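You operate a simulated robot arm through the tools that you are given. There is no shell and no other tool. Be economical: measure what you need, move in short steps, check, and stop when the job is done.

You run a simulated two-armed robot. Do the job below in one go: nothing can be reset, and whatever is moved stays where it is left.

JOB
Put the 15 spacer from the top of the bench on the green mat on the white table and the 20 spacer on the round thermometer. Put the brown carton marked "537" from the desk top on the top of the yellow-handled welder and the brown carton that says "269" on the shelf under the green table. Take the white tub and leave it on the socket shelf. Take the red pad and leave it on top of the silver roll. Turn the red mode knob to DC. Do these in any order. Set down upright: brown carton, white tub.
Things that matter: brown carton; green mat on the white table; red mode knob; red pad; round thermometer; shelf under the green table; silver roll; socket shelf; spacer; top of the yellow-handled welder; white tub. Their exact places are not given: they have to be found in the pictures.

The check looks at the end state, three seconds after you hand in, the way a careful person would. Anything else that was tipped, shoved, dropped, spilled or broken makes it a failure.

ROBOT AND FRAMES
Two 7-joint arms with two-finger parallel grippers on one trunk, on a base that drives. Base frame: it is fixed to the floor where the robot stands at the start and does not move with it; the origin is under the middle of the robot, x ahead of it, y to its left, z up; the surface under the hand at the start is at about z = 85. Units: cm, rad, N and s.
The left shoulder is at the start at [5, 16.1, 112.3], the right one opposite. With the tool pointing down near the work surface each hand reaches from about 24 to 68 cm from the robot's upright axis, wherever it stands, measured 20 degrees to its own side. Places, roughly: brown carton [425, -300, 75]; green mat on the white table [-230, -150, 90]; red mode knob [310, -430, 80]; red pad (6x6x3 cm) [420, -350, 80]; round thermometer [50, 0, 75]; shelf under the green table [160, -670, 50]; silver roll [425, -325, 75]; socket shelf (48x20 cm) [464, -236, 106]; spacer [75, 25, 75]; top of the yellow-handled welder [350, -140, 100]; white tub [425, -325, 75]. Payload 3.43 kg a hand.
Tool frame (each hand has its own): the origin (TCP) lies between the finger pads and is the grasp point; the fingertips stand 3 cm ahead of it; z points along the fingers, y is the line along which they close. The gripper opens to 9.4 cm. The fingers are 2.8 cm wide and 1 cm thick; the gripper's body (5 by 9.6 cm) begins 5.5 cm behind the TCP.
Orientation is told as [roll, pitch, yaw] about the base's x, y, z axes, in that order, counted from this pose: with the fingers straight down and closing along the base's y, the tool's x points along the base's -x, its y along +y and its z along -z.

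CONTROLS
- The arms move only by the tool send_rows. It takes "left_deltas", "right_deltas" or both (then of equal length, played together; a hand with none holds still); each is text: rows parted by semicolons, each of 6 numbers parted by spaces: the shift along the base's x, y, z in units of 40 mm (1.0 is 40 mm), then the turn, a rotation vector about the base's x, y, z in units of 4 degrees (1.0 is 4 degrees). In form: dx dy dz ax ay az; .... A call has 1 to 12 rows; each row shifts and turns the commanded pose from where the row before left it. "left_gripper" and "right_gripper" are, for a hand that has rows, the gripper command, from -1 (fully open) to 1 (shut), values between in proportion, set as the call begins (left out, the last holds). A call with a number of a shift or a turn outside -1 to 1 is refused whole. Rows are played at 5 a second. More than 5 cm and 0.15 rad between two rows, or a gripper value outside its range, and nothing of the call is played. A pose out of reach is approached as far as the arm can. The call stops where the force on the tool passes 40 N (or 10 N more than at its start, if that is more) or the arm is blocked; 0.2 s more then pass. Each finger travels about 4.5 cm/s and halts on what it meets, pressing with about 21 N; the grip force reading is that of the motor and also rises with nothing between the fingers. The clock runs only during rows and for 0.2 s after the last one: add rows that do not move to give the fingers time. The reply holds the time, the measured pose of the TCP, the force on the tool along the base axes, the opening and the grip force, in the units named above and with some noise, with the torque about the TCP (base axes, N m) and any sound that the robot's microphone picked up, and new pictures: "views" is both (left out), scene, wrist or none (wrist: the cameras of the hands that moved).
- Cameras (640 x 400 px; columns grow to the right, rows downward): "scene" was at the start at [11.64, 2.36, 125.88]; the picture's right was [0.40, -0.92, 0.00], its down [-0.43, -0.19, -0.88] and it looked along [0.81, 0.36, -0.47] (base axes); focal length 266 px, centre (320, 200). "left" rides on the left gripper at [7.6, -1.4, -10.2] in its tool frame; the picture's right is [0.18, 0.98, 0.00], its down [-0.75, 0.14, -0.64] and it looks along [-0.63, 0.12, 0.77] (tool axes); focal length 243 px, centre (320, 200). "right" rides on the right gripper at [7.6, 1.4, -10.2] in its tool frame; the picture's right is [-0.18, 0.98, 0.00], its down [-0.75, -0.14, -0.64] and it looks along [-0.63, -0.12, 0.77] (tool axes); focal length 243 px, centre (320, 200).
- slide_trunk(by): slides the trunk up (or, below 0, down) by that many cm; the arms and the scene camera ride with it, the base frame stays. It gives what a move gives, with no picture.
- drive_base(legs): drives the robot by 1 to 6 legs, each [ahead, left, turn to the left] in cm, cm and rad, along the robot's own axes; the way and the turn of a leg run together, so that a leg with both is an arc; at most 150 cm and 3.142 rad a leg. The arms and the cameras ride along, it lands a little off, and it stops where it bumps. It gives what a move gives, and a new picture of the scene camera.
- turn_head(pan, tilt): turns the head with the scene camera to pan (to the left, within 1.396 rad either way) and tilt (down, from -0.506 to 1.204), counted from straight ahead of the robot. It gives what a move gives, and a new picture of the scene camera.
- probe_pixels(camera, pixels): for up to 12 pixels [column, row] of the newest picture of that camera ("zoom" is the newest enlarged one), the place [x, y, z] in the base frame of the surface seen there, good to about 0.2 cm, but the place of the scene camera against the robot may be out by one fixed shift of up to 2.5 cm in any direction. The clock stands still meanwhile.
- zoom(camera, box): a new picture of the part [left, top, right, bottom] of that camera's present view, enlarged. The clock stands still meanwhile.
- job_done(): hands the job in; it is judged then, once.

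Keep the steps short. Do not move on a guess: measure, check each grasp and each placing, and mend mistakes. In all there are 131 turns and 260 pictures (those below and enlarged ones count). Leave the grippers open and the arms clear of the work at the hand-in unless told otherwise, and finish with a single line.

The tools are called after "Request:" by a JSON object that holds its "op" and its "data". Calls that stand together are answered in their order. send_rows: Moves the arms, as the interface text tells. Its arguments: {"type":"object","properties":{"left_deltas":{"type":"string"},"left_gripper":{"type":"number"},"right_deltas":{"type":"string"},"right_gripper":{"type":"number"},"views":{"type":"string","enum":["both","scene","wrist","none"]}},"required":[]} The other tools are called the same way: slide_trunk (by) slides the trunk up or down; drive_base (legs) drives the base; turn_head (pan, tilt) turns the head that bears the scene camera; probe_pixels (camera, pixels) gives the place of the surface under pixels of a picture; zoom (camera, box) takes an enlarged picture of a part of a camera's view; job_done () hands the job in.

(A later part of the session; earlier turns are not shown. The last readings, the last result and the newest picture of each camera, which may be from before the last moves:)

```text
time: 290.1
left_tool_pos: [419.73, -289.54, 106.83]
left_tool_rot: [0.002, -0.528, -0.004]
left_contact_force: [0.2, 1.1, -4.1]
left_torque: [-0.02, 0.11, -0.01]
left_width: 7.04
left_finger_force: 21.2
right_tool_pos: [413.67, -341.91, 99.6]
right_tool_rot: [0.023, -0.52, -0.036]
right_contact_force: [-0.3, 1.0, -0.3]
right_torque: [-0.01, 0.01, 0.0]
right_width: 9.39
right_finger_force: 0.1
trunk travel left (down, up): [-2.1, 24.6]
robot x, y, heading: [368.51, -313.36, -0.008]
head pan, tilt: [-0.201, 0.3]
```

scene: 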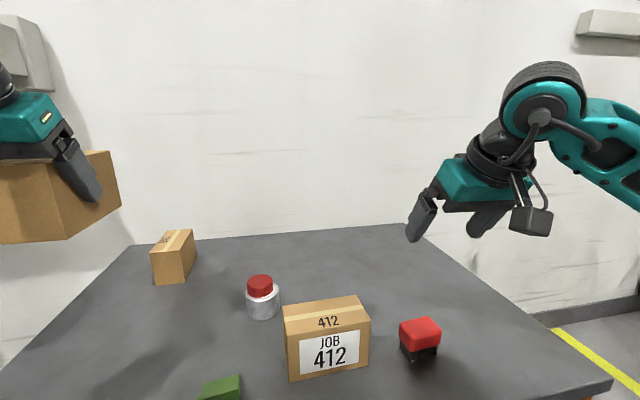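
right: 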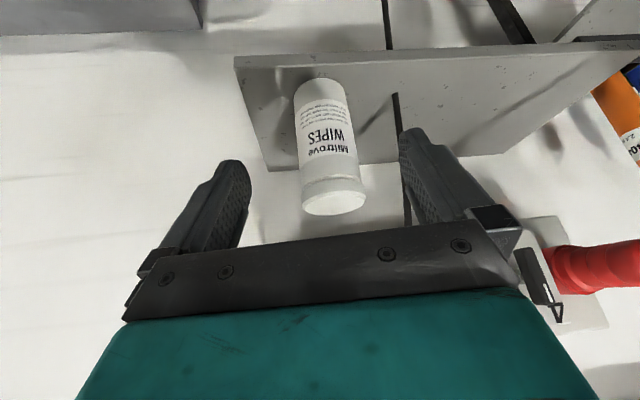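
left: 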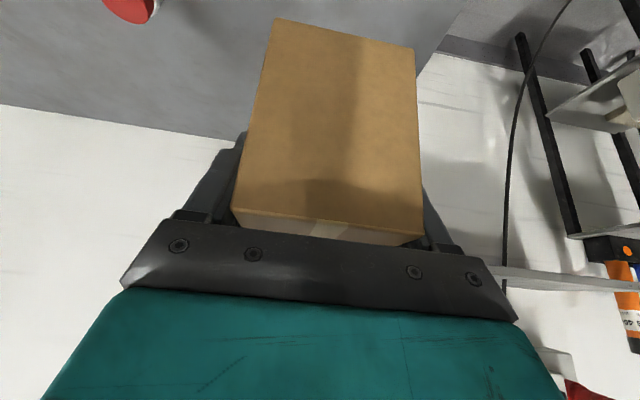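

Carton 537 is held (7.0 wide). I'll raise the trunk and drive around to the welder's front-left, about (278,-122) with heading -0.6.

Request:
{"op": "slide_trunk", "data": {"by": 13}}

Request:
{"op": "drive_base", "data": {"legs": [[-111, 13, 0.005], [0, 90, 0], [0, 88, 0], [0, 0, -0.6]]}}

Request:
{"op": "turn_head", "data": {"pan": 0.35, "tilt": 0.45}}

```text
time: 291.7
left_tool_pos: [419.88, -289.53, 119.79]
left_tool_rot: [0.003, -0.527, -0.006]
left_contact_force: [-0.2, 0.7, -4.9]
left_torque: [-0.02, 0.11, 0.01]
left_width: 7.03
left_finger_force: 21.2
right_tool_pos: [413.74, -342.05, 112.55]
right_tool_rot: [0.024, -0.522, -0.038]
right_contact_force: [0.3, -0.1, -0.2]
right_torque: [0.0, 0.02, 0.0]
right_width: 9.41
right_finger_force: 0.1
trunk travel left (down, up): [-15.1, 11.6]
robot x, y, heading: [368.7, -314.02, 0.001]
head pan, tilt: [-0.201, 0.3]
```

```text
time: 314.4
left_tool_pos: [316.09, -133.29, 119.72]
left_tool_rot: [0.001, -0.527, -0.617]
left_contact_force: [-0.2, 0.1, -4.3]
left_torque: [0.06, 0.09, -0.02]
left_width: 7.04
left_finger_force: 20.9
right_tool_pos: [280.97, -172.6, 112.45]
right_tool_rot: [0.024, -0.52, -0.649]
right_contact_force: [-0.6, -0.4, 0.2]
right_torque: [0.02, 0.0, -0.01]
right_width: 9.38
right_finger_force: 0.0
trunk travel left (down, up): [-15.1, 11.6]
robot x, y, heading: [260.3, -123.68, -0.618]
head pan, tilt: [-0.201, 0.3]
```

scene: 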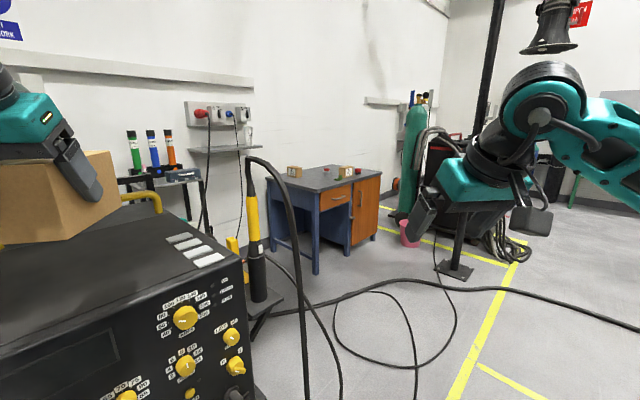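

```text
time: 315.4
left_tool_pos: [316.06, -133.18, 119.83]
left_tool_rot: [0.002, -0.527, -0.618]
left_contact_force: [-0.3, 0.2, -3.6]
left_torque: [0.04, 0.1, 0.02]
left_width: 7.06
left_finger_force: 20.9
right_tool_pos: [281.02, -172.67, 112.49]
right_tool_rot: [0.024, -0.52, -0.649]
right_contact_force: [-0.2, 0.0, -0.1]
right_torque: [0.02, -0.05, 0.0]
right_width: 9.39
right_finger_force: 0.1
trunk travel left (down, up): [-15.1, 11.6]
robot x, y, heading: [260.44, -123.9, -0.619]
head pan, tilt: [0.351, 0.45]
```

scene: 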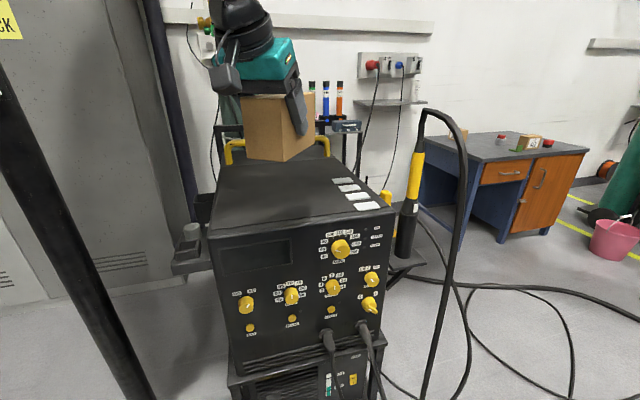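

I'm close to the welder's top. I'll probe its corners, the plates and the carton's bottom.

Request:
{"op": "probe_pixels", "data": {"camera": "scene", "pixels": [[212, 232], [392, 207], [325, 162], [226, 170], [340, 182], [366, 208], [270, 190], [300, 205], [283, 161], [248, 155], [315, 140], [240, 143]]}}

```text
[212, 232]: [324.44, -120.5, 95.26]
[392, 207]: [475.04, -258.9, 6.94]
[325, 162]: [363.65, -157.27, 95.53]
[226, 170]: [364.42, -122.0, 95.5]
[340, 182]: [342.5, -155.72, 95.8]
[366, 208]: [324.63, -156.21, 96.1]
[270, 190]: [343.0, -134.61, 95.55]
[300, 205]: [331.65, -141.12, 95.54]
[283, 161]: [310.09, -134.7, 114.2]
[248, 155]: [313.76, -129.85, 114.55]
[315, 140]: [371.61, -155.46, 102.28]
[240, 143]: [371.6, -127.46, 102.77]
```

The free top spans about x 325–366, y -119 to -151, z 95.4. I'll move the base about 14 cm closer, put the carton's centre near (338.5,-133), and lower to just above the top.

Request:
{"op": "drive_base", "data": {"legs": [[11.4, 9.1, 0]]}}

Request:
{"op": "send_rows", "data": {"left_deltas": "0.4 0.06 0 0 0 0;0.5 0.06 0 0 0 0;0.5 0.06 0 0 0 0;0 0 -0.8 0 0 0;0 0 -0.8 0 0 0;0 0 -0.8 0 0 0;0 0 -0.8 0 0 0;0 0 -0.7 0 0 0;0 0 -0.3 0 0 0;0 0 0 0 0 0", "views": "both"}}

```text
time: 316.9
left_tool_pos: [330.88, -132.19, 119.75]
left_tool_rot: [0.002, -0.527, -0.617]
left_contact_force: [1.6, 0.0, -4.4]
left_torque: [0.05, 0.11, -0.01]
left_width: 7.03
left_finger_force: 21.2
right_tool_pos: [295.7, -171.65, 112.64]
right_tool_rot: [0.023, -0.519, -0.649]
right_contact_force: [0.1, 0.5, -1.0]
right_torque: [0.0, 0.0, 0.04]
right_width: 9.41
right_finger_force: 0.1
trunk travel left (down, up): [-15.1, 11.6]
robot x, y, heading: [274.92, -122.91, -0.617]
head pan, tilt: [0.351, 0.45]
```

scene: 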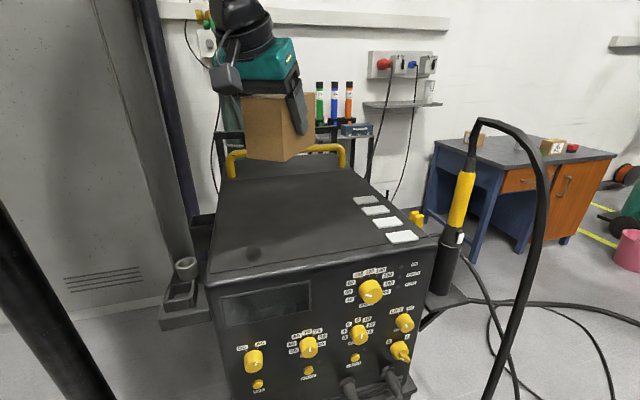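

```text
time: 319.1
left_tool_pos: [336.39, -131.6, 102.99]
left_tool_rot: [0.001, -0.526, -0.616]
left_contact_force: [0.3, 0.4, -4.8]
left_torque: [0.04, 0.05, -0.01]
left_width: 7.03
left_finger_force: 21.0
right_tool_pos: [295.82, -171.59, 112.6]
right_tool_rot: [0.022, -0.519, -0.648]
right_contact_force: [0.0, 0.7, 1.0]
right_torque: [-0.01, 0.01, 0.0]
right_width: 9.38
right_finger_force: 0.1
trunk travel left (down, up): [-15.1, 11.6]
robot x, y, heading: [275.23, -123.05, -0.617]
head pan, tilt: [0.351, 0.45]
```

scene: 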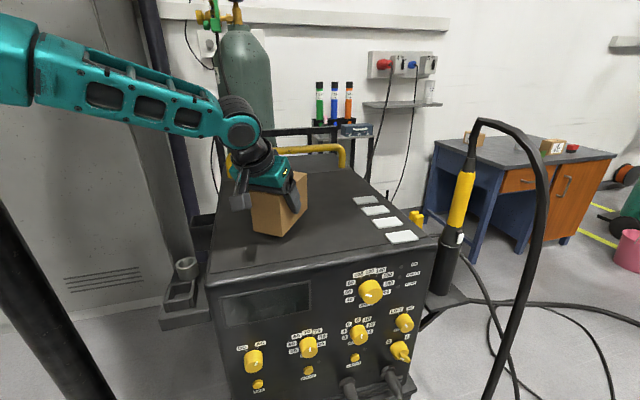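
left: 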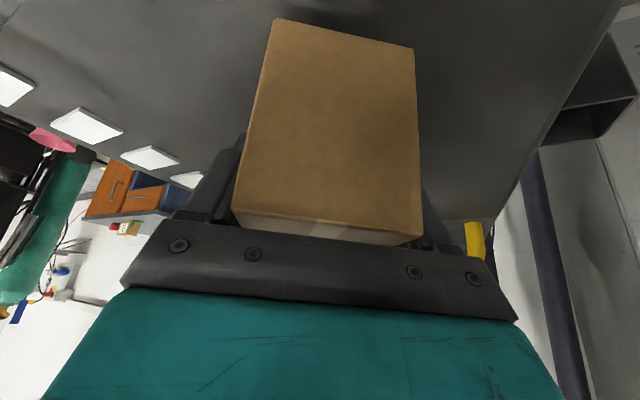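

About 1.6 cm to go. Lower in small steps.

Request:
{"op": "send_rows", "data": {"left_deltas": "0 0 -0.2 0 0 0;0 0 -0.1 0 0 0;0 0 -0.05 0 0 0;0 0 0 0 0 0", "views": "none"}}

Request:
{"op": "send_rows", "data": {"left_deltas": "0 0 -0.04 0 0 0;0 0 0 0 0 0", "views": "none"}}

```text
time: 320.1
left_tool_pos: [336.27, -131.63, 101.6]
left_tool_rot: [0.002, -0.526, -0.617]
left_contact_force: [0.3, 0.3, -4.8]
left_torque: [0.11, 0.08, 0.01]
left_width: 7.03
left_finger_force: 21.3
right_tool_pos: [295.67, -171.62, 112.55]
right_tool_rot: [0.021, -0.52, -0.647]
right_contact_force: [0.4, 0.5, 0.4]
right_torque: [-0.01, 0.02, -0.01]
right_width: 9.4
right_finger_force: 0.1
trunk travel left (down, up): [-15.1, 11.6]
robot x, y, heading: [275.02, -122.7, -0.618]
head pan, tilt: [0.351, 0.45]
```

```text
time: 320.7
left_tool_pos: [336.39, -131.67, 101.52]
left_tool_rot: [0.003, -0.527, -0.616]
left_contact_force: [0.0, -0.4, -4.5]
left_torque: [0.05, 0.09, 0.0]
left_width: 7.04
left_finger_force: 20.4
right_tool_pos: [295.64, -171.72, 112.57]
right_tool_rot: [0.022, -0.521, -0.647]
right_contact_force: [-0.8, -0.9, 0.2]
right_torque: [0.01, 0.01, 0.01]
right_width: 9.43
right_finger_force: 0.0
trunk travel left (down, up): [-15.1, 11.6]
robot x, y, heading: [274.83, -122.75, -0.615]
head pan, tilt: [0.351, 0.45]
```

Request:
{"op": "send_rows", "data": {"left_deltas": "0 0 -0.04 0 0 0;0 0 0 0 0 0", "views": "none"}}

Request:
{"op": "send_rows", "data": {"left_deltas": "0 0 -0.04 0 0 0;0 0 0 0 0 0", "views": "none"}}

```text
time: 321.3
left_tool_pos: [336.3, -131.54, 101.36]
left_tool_rot: [0.002, -0.527, -0.617]
left_contact_force: [0.0, -0.2, -2.8]
left_torque: [-0.04, -0.05, 0.04]
left_width: 7.05
left_finger_force: 20.6
right_tool_pos: [295.7, -171.77, 112.6]
right_tool_rot: [0.023, -0.522, -0.648]
right_contact_force: [-0.5, -0.2, 0.3]
right_torque: [-0.05, 0.01, 0.01]
right_width: 9.39
right_finger_force: 0.0
trunk travel left (down, up): [-15.1, 11.6]
robot x, y, heading: [275.08, -122.64, -0.617]
head pan, tilt: [0.351, 0.45]
```

```text
time: 321.9
left_tool_pos: [336.26, -131.51, 101.32]
left_tool_rot: [0.002, -0.532, -0.616]
left_contact_force: [-1.5, 2.4, 4.6]
left_torque: [-0.42, -0.31, 0.08]
left_width: 7.03
left_finger_force: 21.0
right_tool_pos: [295.62, -171.66, 112.61]
right_tool_rot: [0.021, -0.522, -0.648]
right_contact_force: [-0.3, 0.8, 0.2]
right_torque: [0.02, 0.0, -0.01]
right_width: 9.4
right_finger_force: 0.0
trunk travel left (down, up): [-15.1, 11.6]
robot x, y, heading: [274.99, -122.22, -0.618]
head pan, tilt: [0.351, 0.45]
```

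Contact. Open and withdraw back-up along the fingers.

Request:
{"op": "send_rows", "data": {"left_deltas": "0 0 0 0 0 0;0 0 0 0 0 0;0 0 0 0 0 0;0 0 0 0 0 0;-0.2 0.14 0.43 0 0 0;-0.3 0.2 0.6 0 0 0;-0.4 0.28 0.8 0 0 0;-0.4 0.28 0.8 0 0 0;-0.4 0.28 0.8 0 0 0;-0.4 0.28 0.8 0 0 0", "left_gripper": -1, "views": "scene"}}

```text
time: 324.1
left_tool_pos: [327.84, -125.68, 118.06]
left_tool_rot: [0.001, -0.525, -0.616]
left_contact_force: [0.0, -0.6, 0.0]
left_torque: [-0.01, -0.02, -0.01]
left_width: 9.39
left_finger_force: 0.1
right_tool_pos: [295.63, -171.79, 112.52]
right_tool_rot: [0.022, -0.522, -0.646]
right_contact_force: [-0.6, 0.3, 0.5]
right_torque: [0.0, -0.01, 0.03]
right_width: 9.41
right_finger_force: 0.0
trunk travel left (down, up): [-15.1, 11.6]
robot x, y, heading: [275.34, -122.95, -0.619]
head pan, tilt: [0.351, 0.45]
```

scene: 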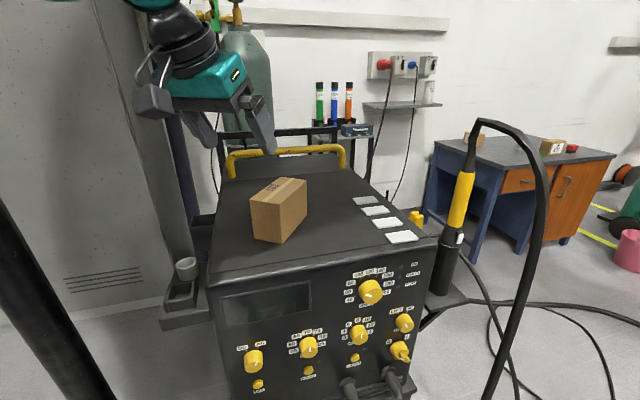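

Carton 537 stands upright on the welder. Next is 269, which must be gripped across y from the gap left of the desk with the right hand. I'll tuck both arms (left hand back to vertical and high), then drive to about (404,-237) with heading -0.52.

Request:
{"op": "send_rows", "data": {"left_deltas": "-0.46 0.33 0.38 0.54 0.765 0;-0.46 0.33 0.38 0.54 0.765 0;-0.46 0.33 0.38 0.54 0.765 0;-0.46 0.33 0.38 0.54 0.765 0;-0.46 0.33 0.38 0.54 0.765 0;-0.46 0.33 0.38 0.54 0.765 0;-0.46 0.33 0.38 0.54 0.765 0;-0.46 0.33 0.38 0.54 0.765 0", "right_deltas": "-0.22 0.16 0.3 0 0 0;-0.22 0.16 0.3 0 0 0;-0.22 0.16 0.3 0 0 0;-0.22 0.16 0.3 0 0 0;-0.22 0.16 0.3 0 0 0;-0.22 0.16 0.3 0 0 0;-0.22 0.16 0.3 0 0 0;-0.22 0.16 0.3 0 0 0", "views": "none"}}

Request:
{"op": "drive_base", "data": {"legs": [[0, 0, 0.618], [-14, 0, 0], [0, -114, 0], [80, 0, 0], [0, 0, -0.52]]}}

Request:
{"op": "turn_head", "data": {"pan": -0.1, "tilt": 0.5}}

```text
time: 325.9
left_tool_pos: [313.02, -115.02, 130.17]
left_tool_rot: [0.001, -0.003, -0.617]
left_contact_force: [-1.5, 0.6, 0.5]
left_torque: [0.02, -0.03, 0.0]
left_width: 9.37
left_finger_force: 0.0
right_tool_pos: [288.45, -166.53, 122.18]
right_tool_rot: [0.023, -0.522, -0.648]
right_contact_force: [-0.3, 0.6, -0.4]
right_torque: [0.03, 0.01, -0.03]
right_width: 9.36
right_finger_force: 0.0
trunk travel left (down, up): [-15.1, 11.6]
robot x, y, heading: [274.78, -122.7, -0.62]
head pan, tilt: [0.351, 0.45]
```

```text
time: 344.1
left_tool_pos: [379.07, -225.47, 130.25]
left_tool_rot: [0.002, -0.005, -0.519]
left_contact_force: [-0.6, -0.7, 0.6]
left_torque: [-0.02, 0.02, -0.02]
left_width: 9.4
left_finger_force: 0.0
right_tool_pos: [359.71, -279.17, 122.18]
right_tool_rot: [0.022, -0.52, -0.553]
right_contact_force: [0.2, 0.8, -1.1]
right_torque: [-0.01, -0.03, 0.01]
right_width: 9.43
right_finger_force: 0.0
trunk travel left (down, up): [-15.1, 11.6]
robot x, y, heading: [342.03, -236.73, -0.517]
head pan, tilt: [0.351, 0.45]
```

scene: 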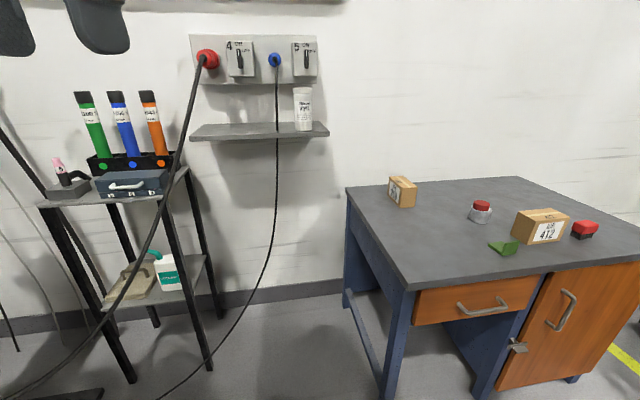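

```text
time: 345.0
left_tool_pos: [379.17, -225.54, 130.14]
left_tool_rot: [0.003, -0.005, -0.521]
left_contact_force: [-0.2, 0.5, -0.1]
left_torque: [0.01, -0.01, -0.02]
left_width: 9.39
left_finger_force: 0.0
right_tool_pos: [359.67, -279.18, 122.29]
right_tool_rot: [0.022, -0.52, -0.552]
right_contact_force: [0.3, 0.3, 0.2]
right_torque: [-0.01, -0.02, 0.01]
right_width: 9.38
right_finger_force: 0.0
trunk travel left (down, up): [-15.1, 11.6]
robot x, y, heading: [341.59, -236.73, -0.517]
head pan, tilt: [-0.099, 0.499]
```

scene: 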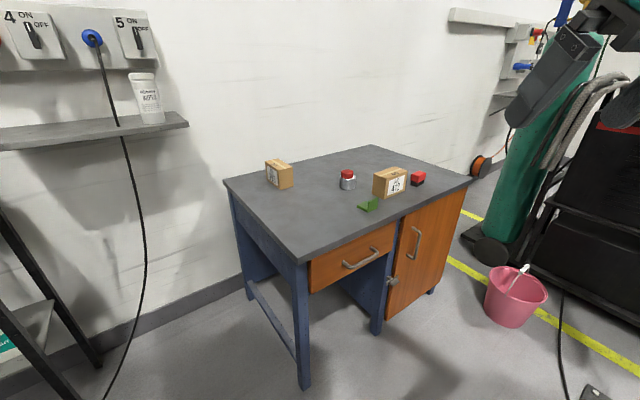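

The way is free. Drive in to x of about 402, then bring the right hand (yaw turned to 0, tilt kept) to a pre-grasp in front of and above carton 269.

Request:
{"op": "drive_base", "data": {"legs": [[52.5, 30, 0]]}}

Request:
{"op": "send_rows", "data": {"right_deltas": "0.5 -0.3 -0.5 0 0 0.79;0.5 -0.3 -0.5 0 0 0.79;0.5 -0.3 -0.5 0 0 0.79;0.5 -0.3 -0.5 0 0 0.79;0.5 -0.3 -0.5 0 0 0.79;0.5 -0.3 -0.5 0 0 0.79;0.5 -0.3 -0.6 0 0 0.79;0.5 -0.3 -0.6 0 0 0.79;0.5 -0.3 -0.6 0 0 0.79;0.5 -0.3 -0.6 0 0 0.79", "views": "wrist"}}

```text
time: 348.4
left_tool_pos: [439.43, -224.9, 130.2]
left_tool_rot: [0.003, -0.005, -0.52]
left_contact_force: [-0.7, 0.6, 0.4]
left_torque: [-0.01, 0.0, 0.01]
left_width: 9.41
left_finger_force: 0.0
right_tool_pos: [419.92, -278.64, 122.13]
right_tool_rot: [0.023, -0.52, -0.553]
right_contact_force: [-0.3, 0.3, -0.2]
right_torque: [-0.01, 0.02, 0.05]
right_width: 9.41
right_finger_force: 0.0
trunk travel left (down, up): [-15.1, 11.6]
robot x, y, heading: [401.88, -236.55, -0.519]
head pan, tilt: [-0.099, 0.499]
```

scene: 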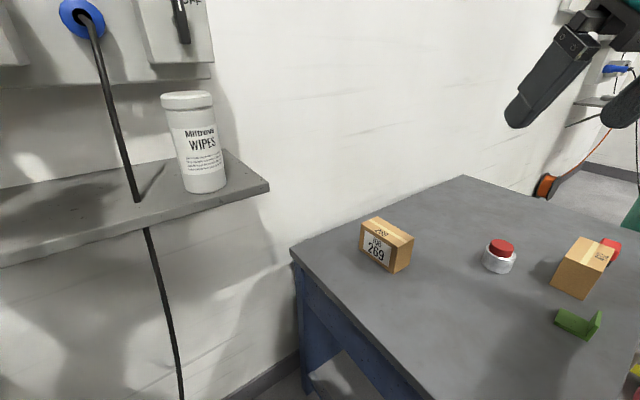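

```text
time: 350.6
left_tool_pos: [439.41, -225.06, 130.24]
left_tool_rot: [0.002, -0.007, -0.52]
left_contact_force: [0.1, -0.2, 0.1]
left_torque: [0.03, -0.02, 0.01]
left_width: 9.41
left_finger_force: 0.0
right_tool_pos: [437.09, -288.61, 104.16]
right_tool_rot: [0.015, -0.522, -0.064]
right_contact_force: [0.6, -0.3, -0.6]
right_torque: [0.03, -0.01, -0.02]
right_width: 9.37
right_finger_force: 0.0
right hand out of reach, approached as far as the arm can: row 9, 10
trunk travel left (down, up): [-15.1, 11.6]
robot x, y, heading: [401.78, -236.4, -0.521]
head pan, tilt: [-0.099, 0.499]
```

right: 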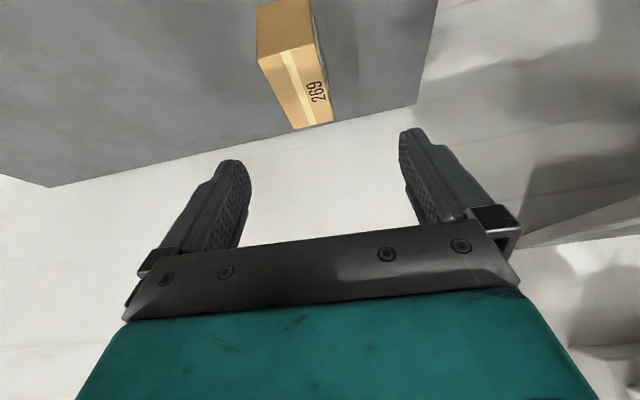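

Close. I'll probe the carton's top edges here, then continue lower, where the reach is better.

Request:
{"op": "probe_pixels", "data": {"camera": "right", "pixels": [[258, 62], [312, 42], [296, 127], [331, 120], [290, 20]]}}

Request:
{"op": "send_rows", "data": {"right_deltas": "0.3 -0.1 -0.5 0 0 0.2;0.35 -0.1 -0.5 0 0 0.2;0.4 -0.1 -0.5 0 0 0.2;0.4 -0.1 -0.4 0 0 0.2;0.4 -0.1 -0.4 0 0 0.1;0.4 -0.1 -0.3 0 0 0", "views": "wrist"}}

```text
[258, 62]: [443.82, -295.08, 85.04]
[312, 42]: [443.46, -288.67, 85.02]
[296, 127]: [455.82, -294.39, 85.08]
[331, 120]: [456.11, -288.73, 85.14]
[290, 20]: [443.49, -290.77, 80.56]
```

```text
time: 352.1
left_tool_pos: [439.43, -224.94, 130.14]
left_tool_rot: [0.001, -0.004, -0.52]
left_contact_force: [-0.3, -0.6, -0.4]
left_torque: [-0.01, -0.02, -0.02]
left_width: 9.4
left_finger_force: 0.1
right_tool_pos: [437.6, -288.6, 103.25]
right_tool_rot: [0.014, -0.521, -0.059]
right_contact_force: [0.4, 0.2, -0.8]
right_torque: [0.01, -0.02, 0.01]
right_width: 9.39
right_finger_force: 0.0
right hand out of reach, approached as far as the arm can: row 1, 2, 3, 4, 5, 6
trunk travel left (down, up): [-15.1, 11.6]
robot x, y, heading: [402.0, -236.52, -0.52]
head pan, tilt: [-0.099, 0.499]
```

right: 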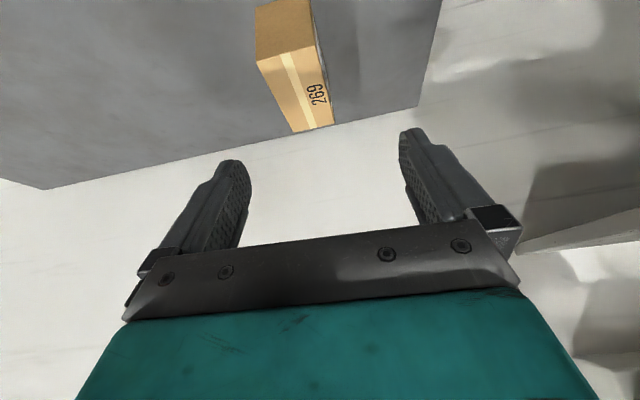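

Carton 269 spans x 443.5–456, y -295 to -288.7. I'll drive the base 8 cm further in +x so the hand gets there without stretching, then lower to pre-grasp.

Request:
{"op": "drive_base", "data": {"legs": [[6.9, 4, 0]]}}

Request:
{"op": "send_rows", "data": {"right_deltas": "0.1 -0.25 -0.5 0 0 0.2;0.1 -0.25 -0.6 0 0 0.2;0.1 -0.25 -0.6 0 0 0.2;0 -0.1 -0.6 0 0 0.2", "views": "wrist"}}

```text
time: 353.1
left_tool_pos: [447.45, -224.78, 130.2]
left_tool_rot: [0.002, -0.003, -0.518]
left_contact_force: [0.3, 0.2, 0.2]
left_torque: [0.02, 0.02, -0.02]
left_width: 9.39
left_finger_force: 0.0
right_tool_pos: [445.78, -288.44, 103.26]
right_tool_rot: [0.016, -0.52, -0.057]
right_contact_force: [0.6, -0.6, -0.4]
right_torque: [0.0, 0.0, -0.04]
right_width: 9.39
right_finger_force: 0.0
trunk travel left (down, up): [-15.1, 11.6]
robot x, y, heading: [410.19, -235.86, -0.521]
head pan, tilt: [-0.099, 0.499]
```

scene: 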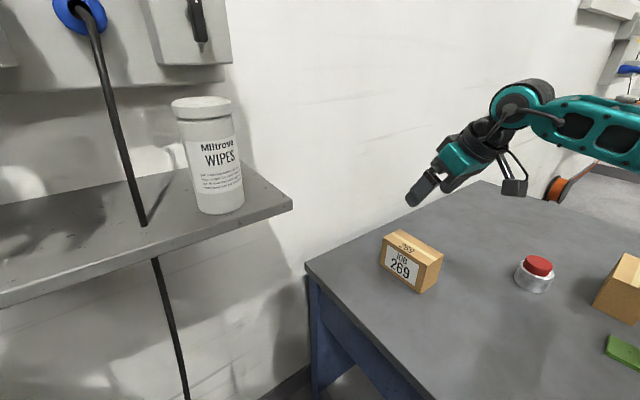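

```text
time: 354.1
left_tool_pos: [447.37, -224.78, 130.15]
left_tool_rot: [0.001, -0.006, -0.519]
left_contact_force: [0.0, 0.6, 0.5]
left_torque: [0.0, -0.01, 0.03]
left_width: 9.42
left_finger_force: 0.1
right_tool_pos: [445.71, -288.6, 103.2]
right_tool_rot: [0.014, -0.52, -0.057]
right_contact_force: [0.1, 0.9, 0.9]
right_torque: [0.02, -0.01, 0.03]
right_width: 9.39
right_finger_force: 0.1
right hand out of reach, approached as far as the arm can: row 1, 2, 3, 4
trunk travel left (down, up): [-15.1, 11.6]
robot x, y, heading: [410.17, -235.96, -0.521]
head pan, tilt: [-0.099, 0.499]
```

right: 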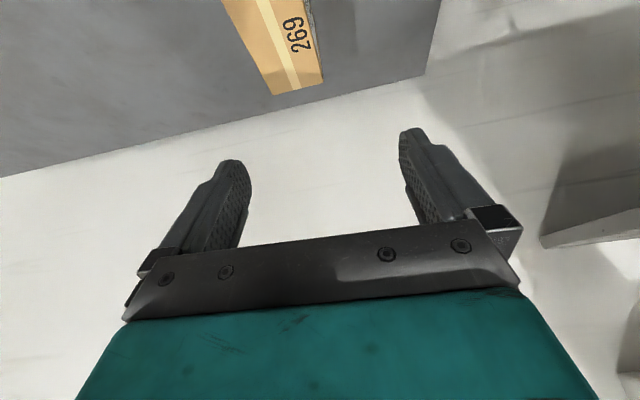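

The arm is stuck from the hand yaw relative to the body. I'll pull the hand back, turn the base left by 0.27 (putting the carton at a wider bearing), then re-aim.

Request:
{"op": "send_rows", "data": {"right_deltas": "-1 0 0 0 0 0;-1 0 0 0 0 0;-1 0 0 0 0 0", "views": "none"}}

Request:
{"op": "drive_base", "data": {"legs": [[0, 0, 0.27]]}}

Request:
{"op": "send_rows", "data": {"right_deltas": "0 -0.6 -0.5 0 0 -0.6;0 -0.6 -0.5 0 0 -0.6;0 -0.6 -0.5 0 0 -0.6;0 -0.6 -0.5 0 0 -0.6;0 -0.5 -0.5 0 0 -0.6", "views": "wrist"}}

```text
time: 354.9
left_tool_pos: [447.26, -224.94, 130.18]
left_tool_rot: [0.002, -0.005, -0.519]
left_contact_force: [0.9, 0.6, -0.1]
left_torque: [-0.02, -0.02, 0.03]
left_width: 9.4
left_finger_force: 0.0
right_tool_pos: [433.69, -288.03, 103.37]
right_tool_rot: [0.015, -0.52, -0.061]
right_contact_force: [0.6, -1.0, -0.8]
right_torque: [0.0, -0.04, -0.04]
right_width: 9.39
right_finger_force: 0.1
right hand out of reach, approached as far as the arm can: row 3
trunk travel left (down, up): [-15.1, 11.6]
robot x, y, heading: [410.33, -236.22, -0.519]
head pan, tilt: [-0.099, 0.499]
```

```text
time: 356.2
left_tool_pos: [442.91, -215.29, 130.13]
left_tool_rot: [0.002, -0.005, -0.247]
left_contact_force: [-0.8, -0.1, 0.0]
left_torque: [0.02, 0.0, -0.01]
left_width: 9.39
left_finger_force: 0.1
right_tool_pos: [446.81, -279.84, 103.23]
right_tool_rot: [0.014, -0.521, 0.209]
right_contact_force: [0.6, -0.5, 0.3]
right_torque: [-0.01, 0.0, -0.02]
right_width: 9.41
right_finger_force: 0.0
trunk travel left (down, up): [-15.1, 11.6]
robot x, y, heading: [410.22, -236.24, -0.249]
head pan, tilt: [-0.099, 0.499]
```

scene: 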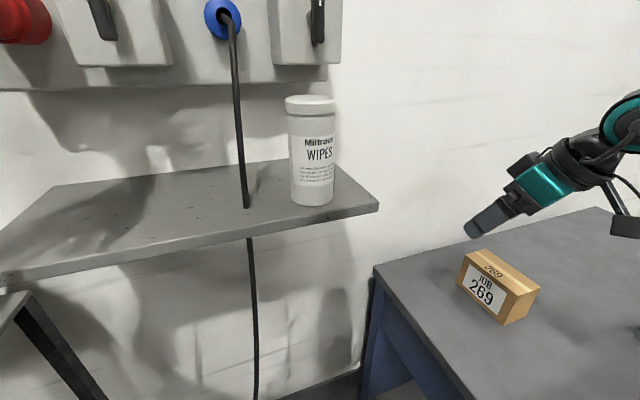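

```text
time: 357.4
left_tool_pos: [443.02, -215.25, 130.2]
left_tool_rot: [0.002, -0.005, -0.247]
left_contact_force: [-0.4, 0.0, 0.1]
left_torque: [-0.01, 0.01, 0.0]
left_width: 9.39
left_finger_force: 0.0
right_tool_pos: [446.89, -288.37, 93.14]
right_tool_rot: [0.01, -0.522, -0.003]
right_contact_force: [-0.3, 0.3, 0.0]
right_torque: [-0.01, 0.01, 0.0]
right_width: 9.38
right_finger_force: 0.1
right hand out of reach, approached as far as the arm can: row 1, 2, 3, 4
trunk travel left (down, up): [-15.1, 11.6]
robot x, y, heading: [410.2, -236.26, -0.246]
head pan, tilt: [-0.099, 0.499]
```

right: 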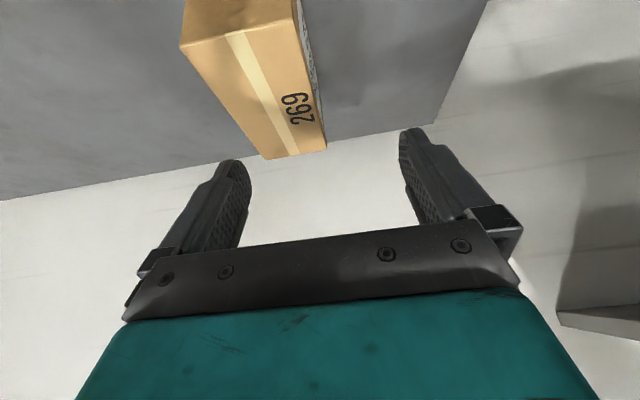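

Nearly there: 3.5 cm more in -y is needed. I'll move the base about 2.2 cm and the arm the rest.

Request:
{"op": "drive_base", "data": {"legs": [[0.54, -2.13, 0]]}}

Request:
{"op": "send_rows", "data": {"right_deltas": "0 -0.2 -0.2 0 0 0;0 -0.2 -0.2 0 0 0;0 0 -0.2 0 0 0", "views": "wrist"}}

```text
time: 358.3
left_tool_pos: [442.9, -217.42, 130.13]
left_tool_rot: [0.001, -0.004, -0.248]
left_contact_force: [0.4, 0.4, -0.6]
left_torque: [-0.01, 0.0, 0.0]
left_width: 9.41
left_finger_force: 0.0
right_tool_pos: [447.0, -290.6, 93.08]
right_tool_rot: [0.012, -0.519, -0.003]
right_contact_force: [1.0, 0.4, 0.2]
right_torque: [0.02, -0.01, 0.01]
right_width: 9.41
right_finger_force: 0.1
trunk travel left (down, up): [-15.1, 11.6]
robot x, y, heading: [409.94, -238.69, -0.248]
head pan, tilt: [-0.099, 0.499]
```

scene: 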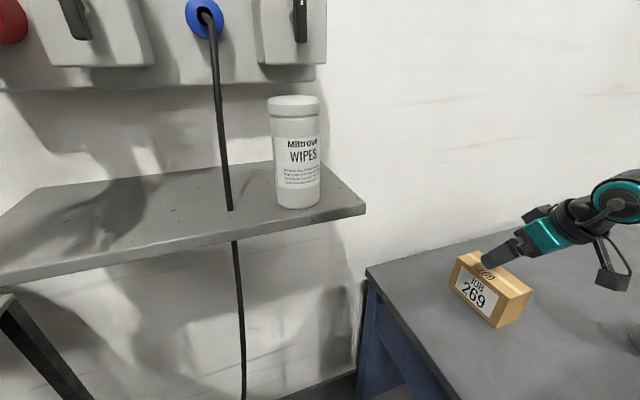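

```text
time: 359.1
left_tool_pos: [442.94, -217.38, 130.18]
left_tool_rot: [0.004, -0.004, -0.248]
left_contact_force: [0.1, 0.8, 0.0]
left_torque: [0.0, 0.01, 0.0]
left_width: 9.42
left_finger_force: 0.1
right_tool_pos: [446.42, -290.96, 91.04]
right_tool_rot: [0.006, -0.522, -0.008]
right_contact_force: [-0.3, -1.3, 0.2]
right_torque: [-0.03, -0.02, 0.02]
right_width: 9.38
right_finger_force: 0.1
right hand out of reach, approached as far as the arm can: row 1, 2
trunk travel left (down, up): [-15.1, 11.6]
robot x, y, heading: [409.44, -237.99, -0.251]
head pan, tilt: [-0.099, 0.499]
```

right: 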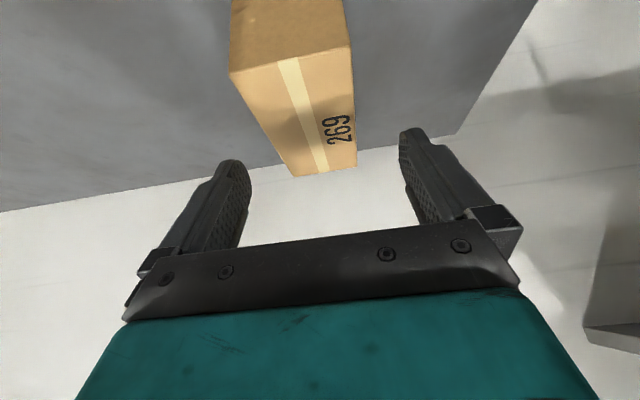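

The fingers now straddle the carton in y. I'll raise the left hand 9 cm to stay above the cord, lower everything with the trunk, and close the right gripper.

Request:
{"op": "send_rows", "data": {"left_deltas": "0 0 0.8 0 0 0;0 0 0.8 0 0 0;0 0 0.8 0 0 0", "views": "none"}}

Request:
{"op": "slide_trunk", "data": {"by": -9.2}}

Request:
{"op": "send_rows", "data": {"right_deltas": "0 0 0 0 0 0;0 0 0 0 0 0;0 0 0 0 0 0;0 0 0 0 0 0;0 0 0 0 0 0;0 0 0 0 0 0", "right_gripper": 1, "views": "wrist"}}

```text
time: 359.9
left_tool_pos: [443.02, -217.86, 133.61]
left_tool_rot: [0.001, -0.008, -0.248]
left_contact_force: [0.1, -0.4, -0.2]
left_torque: [0.01, -0.01, 0.02]
left_width: 9.4
left_finger_force: 0.0
left hand out of reach, approached as far as the arm can: row 2, 3
right_tool_pos: [446.39, -291.18, 90.86]
right_tool_rot: [0.007, -0.52, -0.009]
right_contact_force: [0.7, -0.1, 0.0]
right_torque: [0.01, 0.02, 0.0]
right_width: 9.42
right_finger_force: 0.1
trunk travel left (down, up): [-15.1, 11.6]
robot x, y, heading: [409.82, -238.78, -0.249]
head pan, tilt: [-0.099, 0.499]
```

```text
time: 361.2
left_tool_pos: [443.08, -217.85, 124.33]
left_tool_rot: [0.0, -0.006, -0.249]
left_contact_force: [-0.7, -0.9, -0.9]
left_torque: [-0.04, 0.01, 0.02]
left_width: 9.4
left_finger_force: 0.1
right_tool_pos: [446.4, -291.01, 81.78]
right_tool_rot: [0.006, -0.522, -0.007]
right_contact_force: [0.1, -0.3, -0.3]
right_torque: [0.0, -0.01, 0.04]
right_width: 9.42
right_finger_force: 0.0
trunk travel left (down, up): [-5.9, 20.8]
robot x, y, heading: [409.72, -238.22, -0.247]
head pan, tilt: [-0.099, 0.499]
```

```text
time: 362.6
left_tool_pos: [443.02, -217.78, 124.33]
left_tool_rot: [0.002, -0.009, -0.249]
left_contact_force: [-0.6, -0.2, 0.4]
left_torque: [-0.01, 0.0, 0.01]
left_width: 9.37
left_finger_force: 0.1
right_tool_pos: [446.38, -290.95, 81.79]
right_tool_rot: [0.006, -0.522, -0.006]
right_contact_force: [-0.4, -1.9, 0.4]
right_torque: [-0.24, -0.15, -0.12]
right_width: 7.05
right_finger_force: 21.3
trunk travel left (down, up): [-5.9, 20.8]
robot x, y, heading: [409.85, -238.53, -0.248]
head pan, tilt: [-0.099, 0.499]
```

right: 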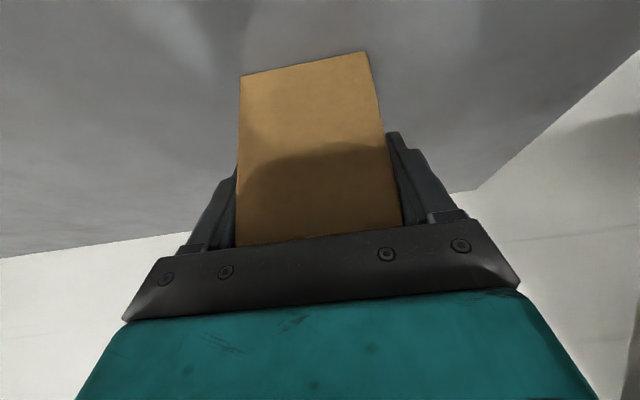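

Carton 269 is gripped (7.05 wide). I'll lift it with trunk and arm, drive out and down to the second welder at about (240,-440) facing +x, and look.

Request:
{"op": "slide_trunk", "data": {"by": 9.2}}

Request:
{"op": "send_rows", "data": {"right_deltas": "0 0 0.7 0 0 0;-0.4 0 0.8 0 0 0;-0.4 0.1 0.8 0 0 0;-0.5 0.1 0.8 0 0 0;-0.5 0.1 0.8 0 0 0;-0.5 0.1 0 0 0 0", "views": "none"}}

Request:
{"op": "drive_base", "data": {"legs": [[-143.5, -36.3, 0], [0, 0, 0.248], [-22, -100, 0], [0, -102, 0]]}}

Request:
{"op": "turn_head", "data": {"pan": 0.1, "tilt": 0.45}}

```text
time: 363.8
left_tool_pos: [443.2, -217.88, 133.57]
left_tool_rot: [0.001, -0.007, -0.248]
left_contact_force: [0.7, -0.4, -1.1]
left_torque: [0.02, -0.03, -0.01]
left_width: 9.39
left_finger_force: 0.0
right_tool_pos: [446.41, -291.01, 90.92]
right_tool_rot: [0.007, -0.518, -0.009]
right_contact_force: [0.2, -0.2, -4.4]
right_torque: [-0.01, 0.18, 0.04]
right_width: 7.01
right_finger_force: 20.9
trunk travel left (down, up): [-15.1, 11.6]
robot x, y, heading: [410.21, -238.17, -0.248]
head pan, tilt: [-0.099, 0.499]
```

```text
time: 365.2
left_tool_pos: [443.07, -217.91, 133.69]
left_tool_rot: [0.0, -0.007, -0.248]
left_contact_force: [0.2, -0.1, 0.1]
left_torque: [-0.02, 0.0, 0.01]
left_width: 9.38
left_finger_force: 0.0
right_tool_pos: [436.98, -288.98, 106.36]
right_tool_rot: [0.006, -0.517, -0.007]
right_contact_force: [1.2, -0.2, -3.8]
right_torque: [0.03, 0.15, 0.0]
right_width: 7.04
right_finger_force: 21.0
right hand out of reach, approached as far as the arm can: row 2
trunk travel left (down, up): [-15.1, 11.6]
robot x, y, heading: [409.85, -238.28, -0.246]
head pan, tilt: [-0.099, 0.499]
```

```text
time: 391.1
left_tool_pos: [268.29, -412.44, 133.54]
left_tool_rot: [0.002, -0.007, 0.0]
left_contact_force: [0.5, -0.7, 0.7]
left_torque: [-0.01, -0.01, 0.0]
left_width: 9.42
left_finger_force: 0.0
right_tool_pos: [279.81, -482.97, 106.39]
right_tool_rot: [0.006, -0.521, 0.239]
right_contact_force: [-0.6, 0.0, -3.6]
right_torque: [-0.02, 0.2, 0.01]
right_width: 7.04
right_finger_force: 21.1
trunk travel left (down, up): [-15.1, 11.6]
robot x, y, heading: [241.3, -440.65, -0.001]
head pan, tilt: [-0.099, 0.499]
```

scene: 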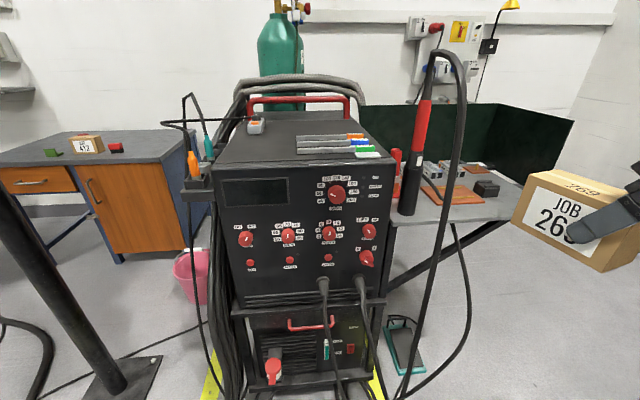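

```text
time: 391.8
left_tool_pos: [268.28, -412.46, 133.59]
left_tool_rot: [0.0, -0.008, -0.001]
left_contact_force: [-0.1, 0.1, 0.0]
left_torque: [0.01, 0.02, 0.0]
left_width: 9.43
left_finger_force: 0.0
right_tool_pos: [279.84, -482.99, 106.38]
right_tool_rot: [0.007, -0.519, 0.237]
right_contact_force: [0.7, 0.9, -4.6]
right_torque: [-0.03, 0.14, 0.02]
right_width: 7.05
right_finger_force: 20.8
trunk travel left (down, up): [-15.1, 11.6]
robot x, y, heading: [241.09, -440.56, -0.001]
head pan, tilt: [0.099, 0.45]
```

scene: 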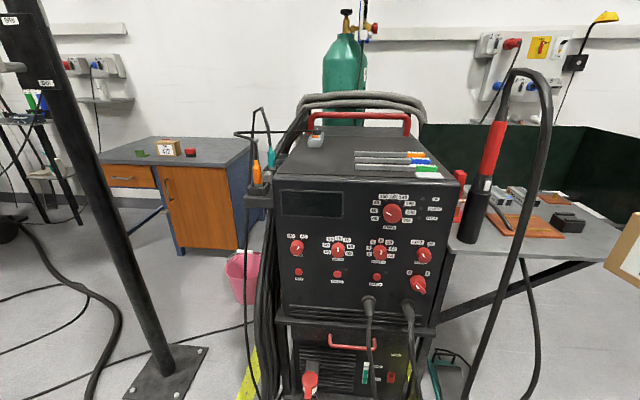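

The red-knob welder faces me. I'll zoom on the panel to find the mode knob and its DC mark, and probe knobs.

Request:
{"op": "zoom", "data": {"camera": "scene", "box": [280, 195, 448, 300]}}

Request:
{"op": "probe_pixels", "data": {"camera": "scene", "pixels": [[418, 286], [424, 256], [392, 213], [296, 248], [338, 250], [380, 253], [410, 275], [405, 265], [430, 290], [370, 300], [408, 305]]}}

```text
3.81 times, centred on (364, 248) of scene
```

zoom: 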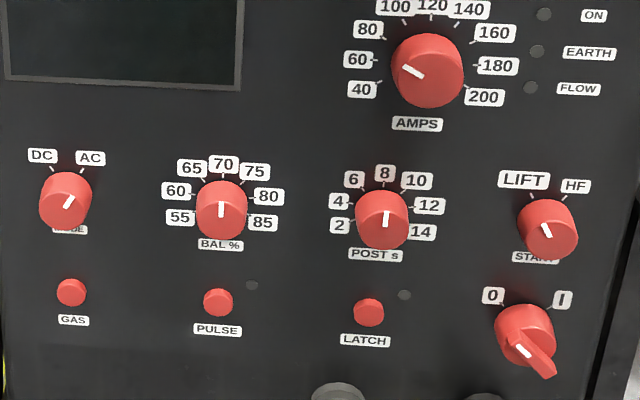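

```text
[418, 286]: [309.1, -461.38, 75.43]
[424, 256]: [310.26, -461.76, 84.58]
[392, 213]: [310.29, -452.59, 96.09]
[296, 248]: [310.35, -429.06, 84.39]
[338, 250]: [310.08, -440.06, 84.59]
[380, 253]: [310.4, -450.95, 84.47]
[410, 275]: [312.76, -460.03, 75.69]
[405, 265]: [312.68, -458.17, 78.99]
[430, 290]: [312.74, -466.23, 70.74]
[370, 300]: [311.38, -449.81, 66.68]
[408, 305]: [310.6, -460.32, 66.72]
```

The mode knob is the left one, at scene (310.4,-429.1,84.4), pointing to AC; DC is about 60° counter-clockwise. I'll shift the base 9.5 cm right, lower the trunk 12, pull the carton hand back, and swing the left hand to horizontal about 11 cm in front of the knob.

Request:
{"op": "probe_pixels", "data": {"camera": "scene", "pixels": [[268, 230], [272, 290], [256, 190], [545, 110], [535, 280], [470, 370]]}}

Request:
{"op": "send_rows", "data": {"right_deltas": "-0.5 0 0.3 0 0 0;-0.5 0 0.3 0 0 0;-0.4 0 0.3 0 0 0;0 0 0.3 0 0 0", "left_deltas": "0 0 0 0 -1 0;0 0 0 0 -1 0;0 0 0 0 -1 0;0 0 0 0 -1 0", "left_gripper": -0.2, "views": "none"}}

Request:
{"op": "drive_base", "data": {"legs": [[0, -9.5, 0]]}}

Request:
{"op": "slide_trunk", "data": {"by": -12}}

Request:
{"op": "send_rows", "data": {"left_deltas": "0.3 -0.05 -0.4 0 -1 0;0.3 -0.05 -0.4 0 -1 0;0.3 -0.05 -0.4 0 -1 0;0.3 -0.05 -0.4 0 -1 0;0.3 -0.05 -0.4 0 -1 0;0.3 -0.05 -0.4 0 -1 0;0.3 -0.05 -0.4 0 -1 0;0.3 -0.05 -0.4 0 -1 0;0.3 -0.05 -0.4 0 -1 0;0.3 -0.05 -0.4 0 -1 0;0.3 -0.05 -0.4 0 -1 0;0.3 -0.05 -0.4 0 -1 0", "views": "none"}}

Request:
{"op": "send_rows", "data": {"left_deltas": "0.3 -0.1 -0.6 0 -1 0;0.3 -0.1 -0.6 0 -1 0;0.3 -0.1 -0.6 0 -1 0;0.3 -0.1 -0.6 0 -1 0;0.3 -0.1 -0.6 0 -1 0;0.3 -0.1 -0.6 0 -1 0;0.3 -0.1 -0.6 0 -0.5 0;0.3 -0.1 -0.3 0 0 0", "views": "both"}}

```text
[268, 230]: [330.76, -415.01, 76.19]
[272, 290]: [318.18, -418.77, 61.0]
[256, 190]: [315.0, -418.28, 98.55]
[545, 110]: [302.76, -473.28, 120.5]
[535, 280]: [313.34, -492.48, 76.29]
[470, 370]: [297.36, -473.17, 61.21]
```

```text
time: 392.8
left_tool_pos: [268.42, -412.43, 133.53]
left_tool_rot: [0.002, -0.287, 0.002]
left_contact_force: [-0.4, -0.2, 0.3]
left_torque: [-0.03, -0.05, 0.01]
left_width: 5.63
left_finger_force: 0.1
right_tool_pos: [274.28, -482.89, 111.19]
right_tool_rot: [0.005, -0.518, 0.237]
right_contact_force: [0.1, -0.1, -5.0]
right_torque: [-0.04, 0.17, 0.0]
right_width: 7.02
right_finger_force: 21.1
trunk travel left (down, up): [-15.1, 11.6]
robot x, y, heading: [241.43, -440.49, 0.0]
head pan, tilt: [0.099, 0.45]
```

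```text
time: 394.3
left_tool_pos: [268.27, -421.93, 133.61]
left_tool_rot: [0.004, -0.285, 0.0]
left_contact_force: [-0.1, -0.1, 0.3]
left_torque: [0.02, -0.01, -0.02]
left_width: 5.63
left_finger_force: 0.0
right_tool_pos: [274.22, -492.39, 111.26]
right_tool_rot: [0.007, -0.519, 0.237]
right_contact_force: [0.5, -0.1, -4.1]
right_torque: [0.01, 0.14, 0.02]
right_width: 7.03
right_finger_force: 20.3
trunk travel left (down, up): [-15.1, 11.6]
robot x, y, heading: [241.2, -449.93, -0.007]
head pan, tilt: [0.099, 0.45]
```

scene: 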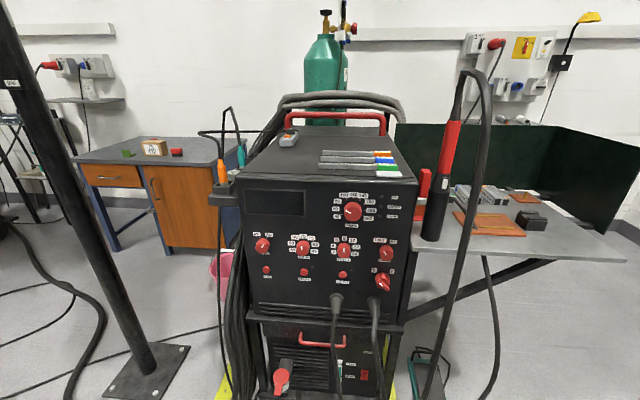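

```text
time: 395.8
left_tool_pos: [268.26, -421.95, 121.5]
left_tool_rot: [0.0, -0.286, -0.001]
left_contact_force: [0.0, -0.1, 0.2]
left_torque: [0.01, -0.01, 0.0]
left_width: 5.62
left_finger_force: 0.1
right_tool_pos: [274.17, -492.33, 99.25]
right_tool_rot: [0.007, -0.52, 0.237]
right_contact_force: [0.2, 0.0, -4.6]
right_torque: [-0.03, 0.14, -0.02]
right_width: 7.04
right_finger_force: 21.2
trunk travel left (down, up): [-3.1, 23.6]
robot x, y, heading: [241.33, -449.83, -0.003]
head pan, tilt: [0.099, 0.45]
```

```text
time: 398.4
left_tool_pos: [283.12, -424.33, 102.46]
left_tool_rot: [0.0, -1.124, 0.0]
left_contact_force: [-0.4, -0.2, 0.4]
left_torque: [0.01, 0.02, -0.01]
left_width: 5.62
left_finger_force: 0.1
right_tool_pos: [274.16, -492.35, 99.26]
right_tool_rot: [0.007, -0.521, 0.237]
right_contact_force: [-0.4, 0.1, -4.0]
right_torque: [-0.01, 0.16, 0.03]
right_width: 7.06
right_finger_force: 20.9
trunk travel left (down, up): [-3.1, 23.6]
robot x, y, heading: [241.49, -450.21, -0.001]
head pan, tilt: [0.099, 0.45]
```

```text
time: 400.2
left_tool_pos: [293.4, -427.27, 84.92]
left_tool_rot: [-3.126, -1.561, 3.127]
left_contact_force: [0.0, -1.2, -0.4]
left_torque: [-0.01, -0.02, 0.02]
left_width: 5.64
left_finger_force: 0.0
left hand out of reach, approached as far as the arm can: row 1
right_tool_pos: [274.28, -492.35, 99.11]
right_tool_rot: [0.007, -0.52, 0.238]
right_contact_force: [0.6, -0.8, -4.4]
right_torque: [-0.02, 0.13, -0.03]
right_width: 7.04
right_finger_force: 21.0
trunk travel left (down, up): [-3.1, 23.6]
robot x, y, heading: [241.63, -450.27, 0.001]
head pan, tilt: [0.099, 0.45]
```

scene: 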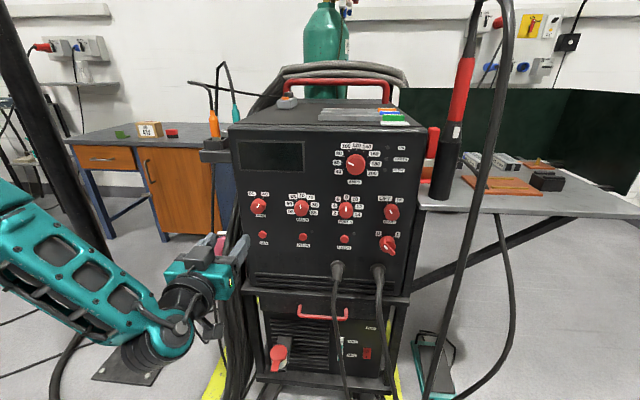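
left: 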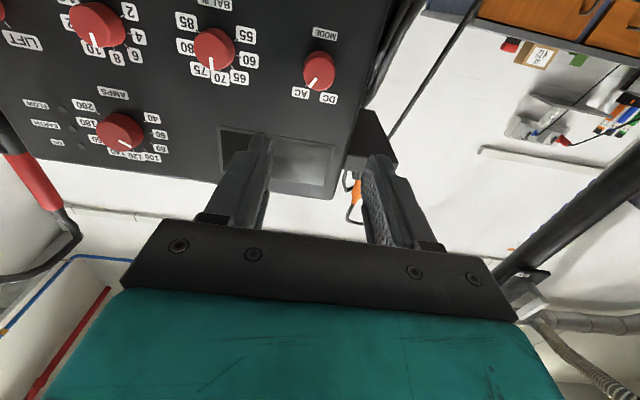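

The hand is horizontal and facing the panel. I'll probe the mode knob precisely.

Request:
{"op": "probe_pixels", "data": {"camera": "left", "pixels": [[319, 72], [305, 72], [334, 72], [319, 55], [319, 88], [345, 90], [327, 98], [299, 92], [318, 110]]}}

Request:
{"op": "zoom", "data": {"camera": "left", "box": [272, 20, 368, 120]}}

```text
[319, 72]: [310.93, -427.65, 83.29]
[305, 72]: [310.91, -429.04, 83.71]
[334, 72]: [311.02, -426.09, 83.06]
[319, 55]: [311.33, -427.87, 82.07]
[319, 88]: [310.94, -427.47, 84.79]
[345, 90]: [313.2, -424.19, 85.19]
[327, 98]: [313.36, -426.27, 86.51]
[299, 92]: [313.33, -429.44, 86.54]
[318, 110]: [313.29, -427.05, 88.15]
```

```text
4.00 times, centred on (320, 70) of left
```

zoom: 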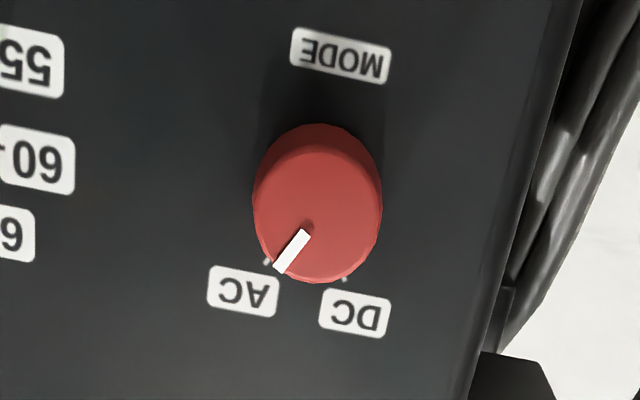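

Knob centre is (y -427.7, z 83.4), diameter about 3.4, panel x 313.3. DC and AC sit at about ±29°. I'll align and move forward around the knob.

Request:
{"op": "send_rows", "data": {"left_deltas": "0 -0.1 -0.38 0 0 0;0.6 0 0 0 0 0;0.6 0 0 0 0 0;0.6 0 0 0 0 0;0.6 0 0 0 0 0;0.6 0 0 0 0 0;0.5 0 0 0 0 0;0.4 0 0 0 0 0;0.1 0 0 0 0 0", "views": "wrist"}}

```text
time: 402.2
left_tool_pos: [306.76, -424.23, 88.65]
left_tool_rot: [3.029, -1.565, -3.027]
left_contact_force: [-0.3, -0.1, -0.5]
left_torque: [0.0, 0.0, -0.03]
left_width: 5.63
left_finger_force: 0.1
left hand out of reach, approached as far as the arm can: row 1, 2, 3, 4, 5, 6, 7, 8
right_tool_pos: [274.23, -492.44, 99.14]
right_tool_rot: [0.005, -0.52, 0.237]
right_contact_force: [0.3, 0.0, -5.2]
right_torque: [-0.01, 0.16, -0.01]
right_width: 7.06
right_finger_force: 21.0
trunk travel left (down, up): [-3.1, 23.6]
robot x, y, heading: [241.22, -449.99, -0.001]
head pan, tilt: [0.099, 0.45]
```

left: 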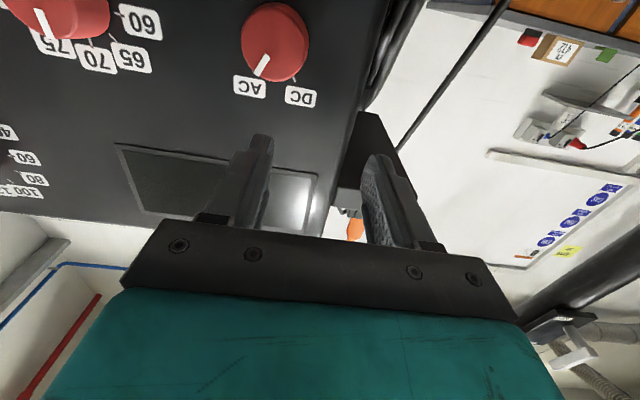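

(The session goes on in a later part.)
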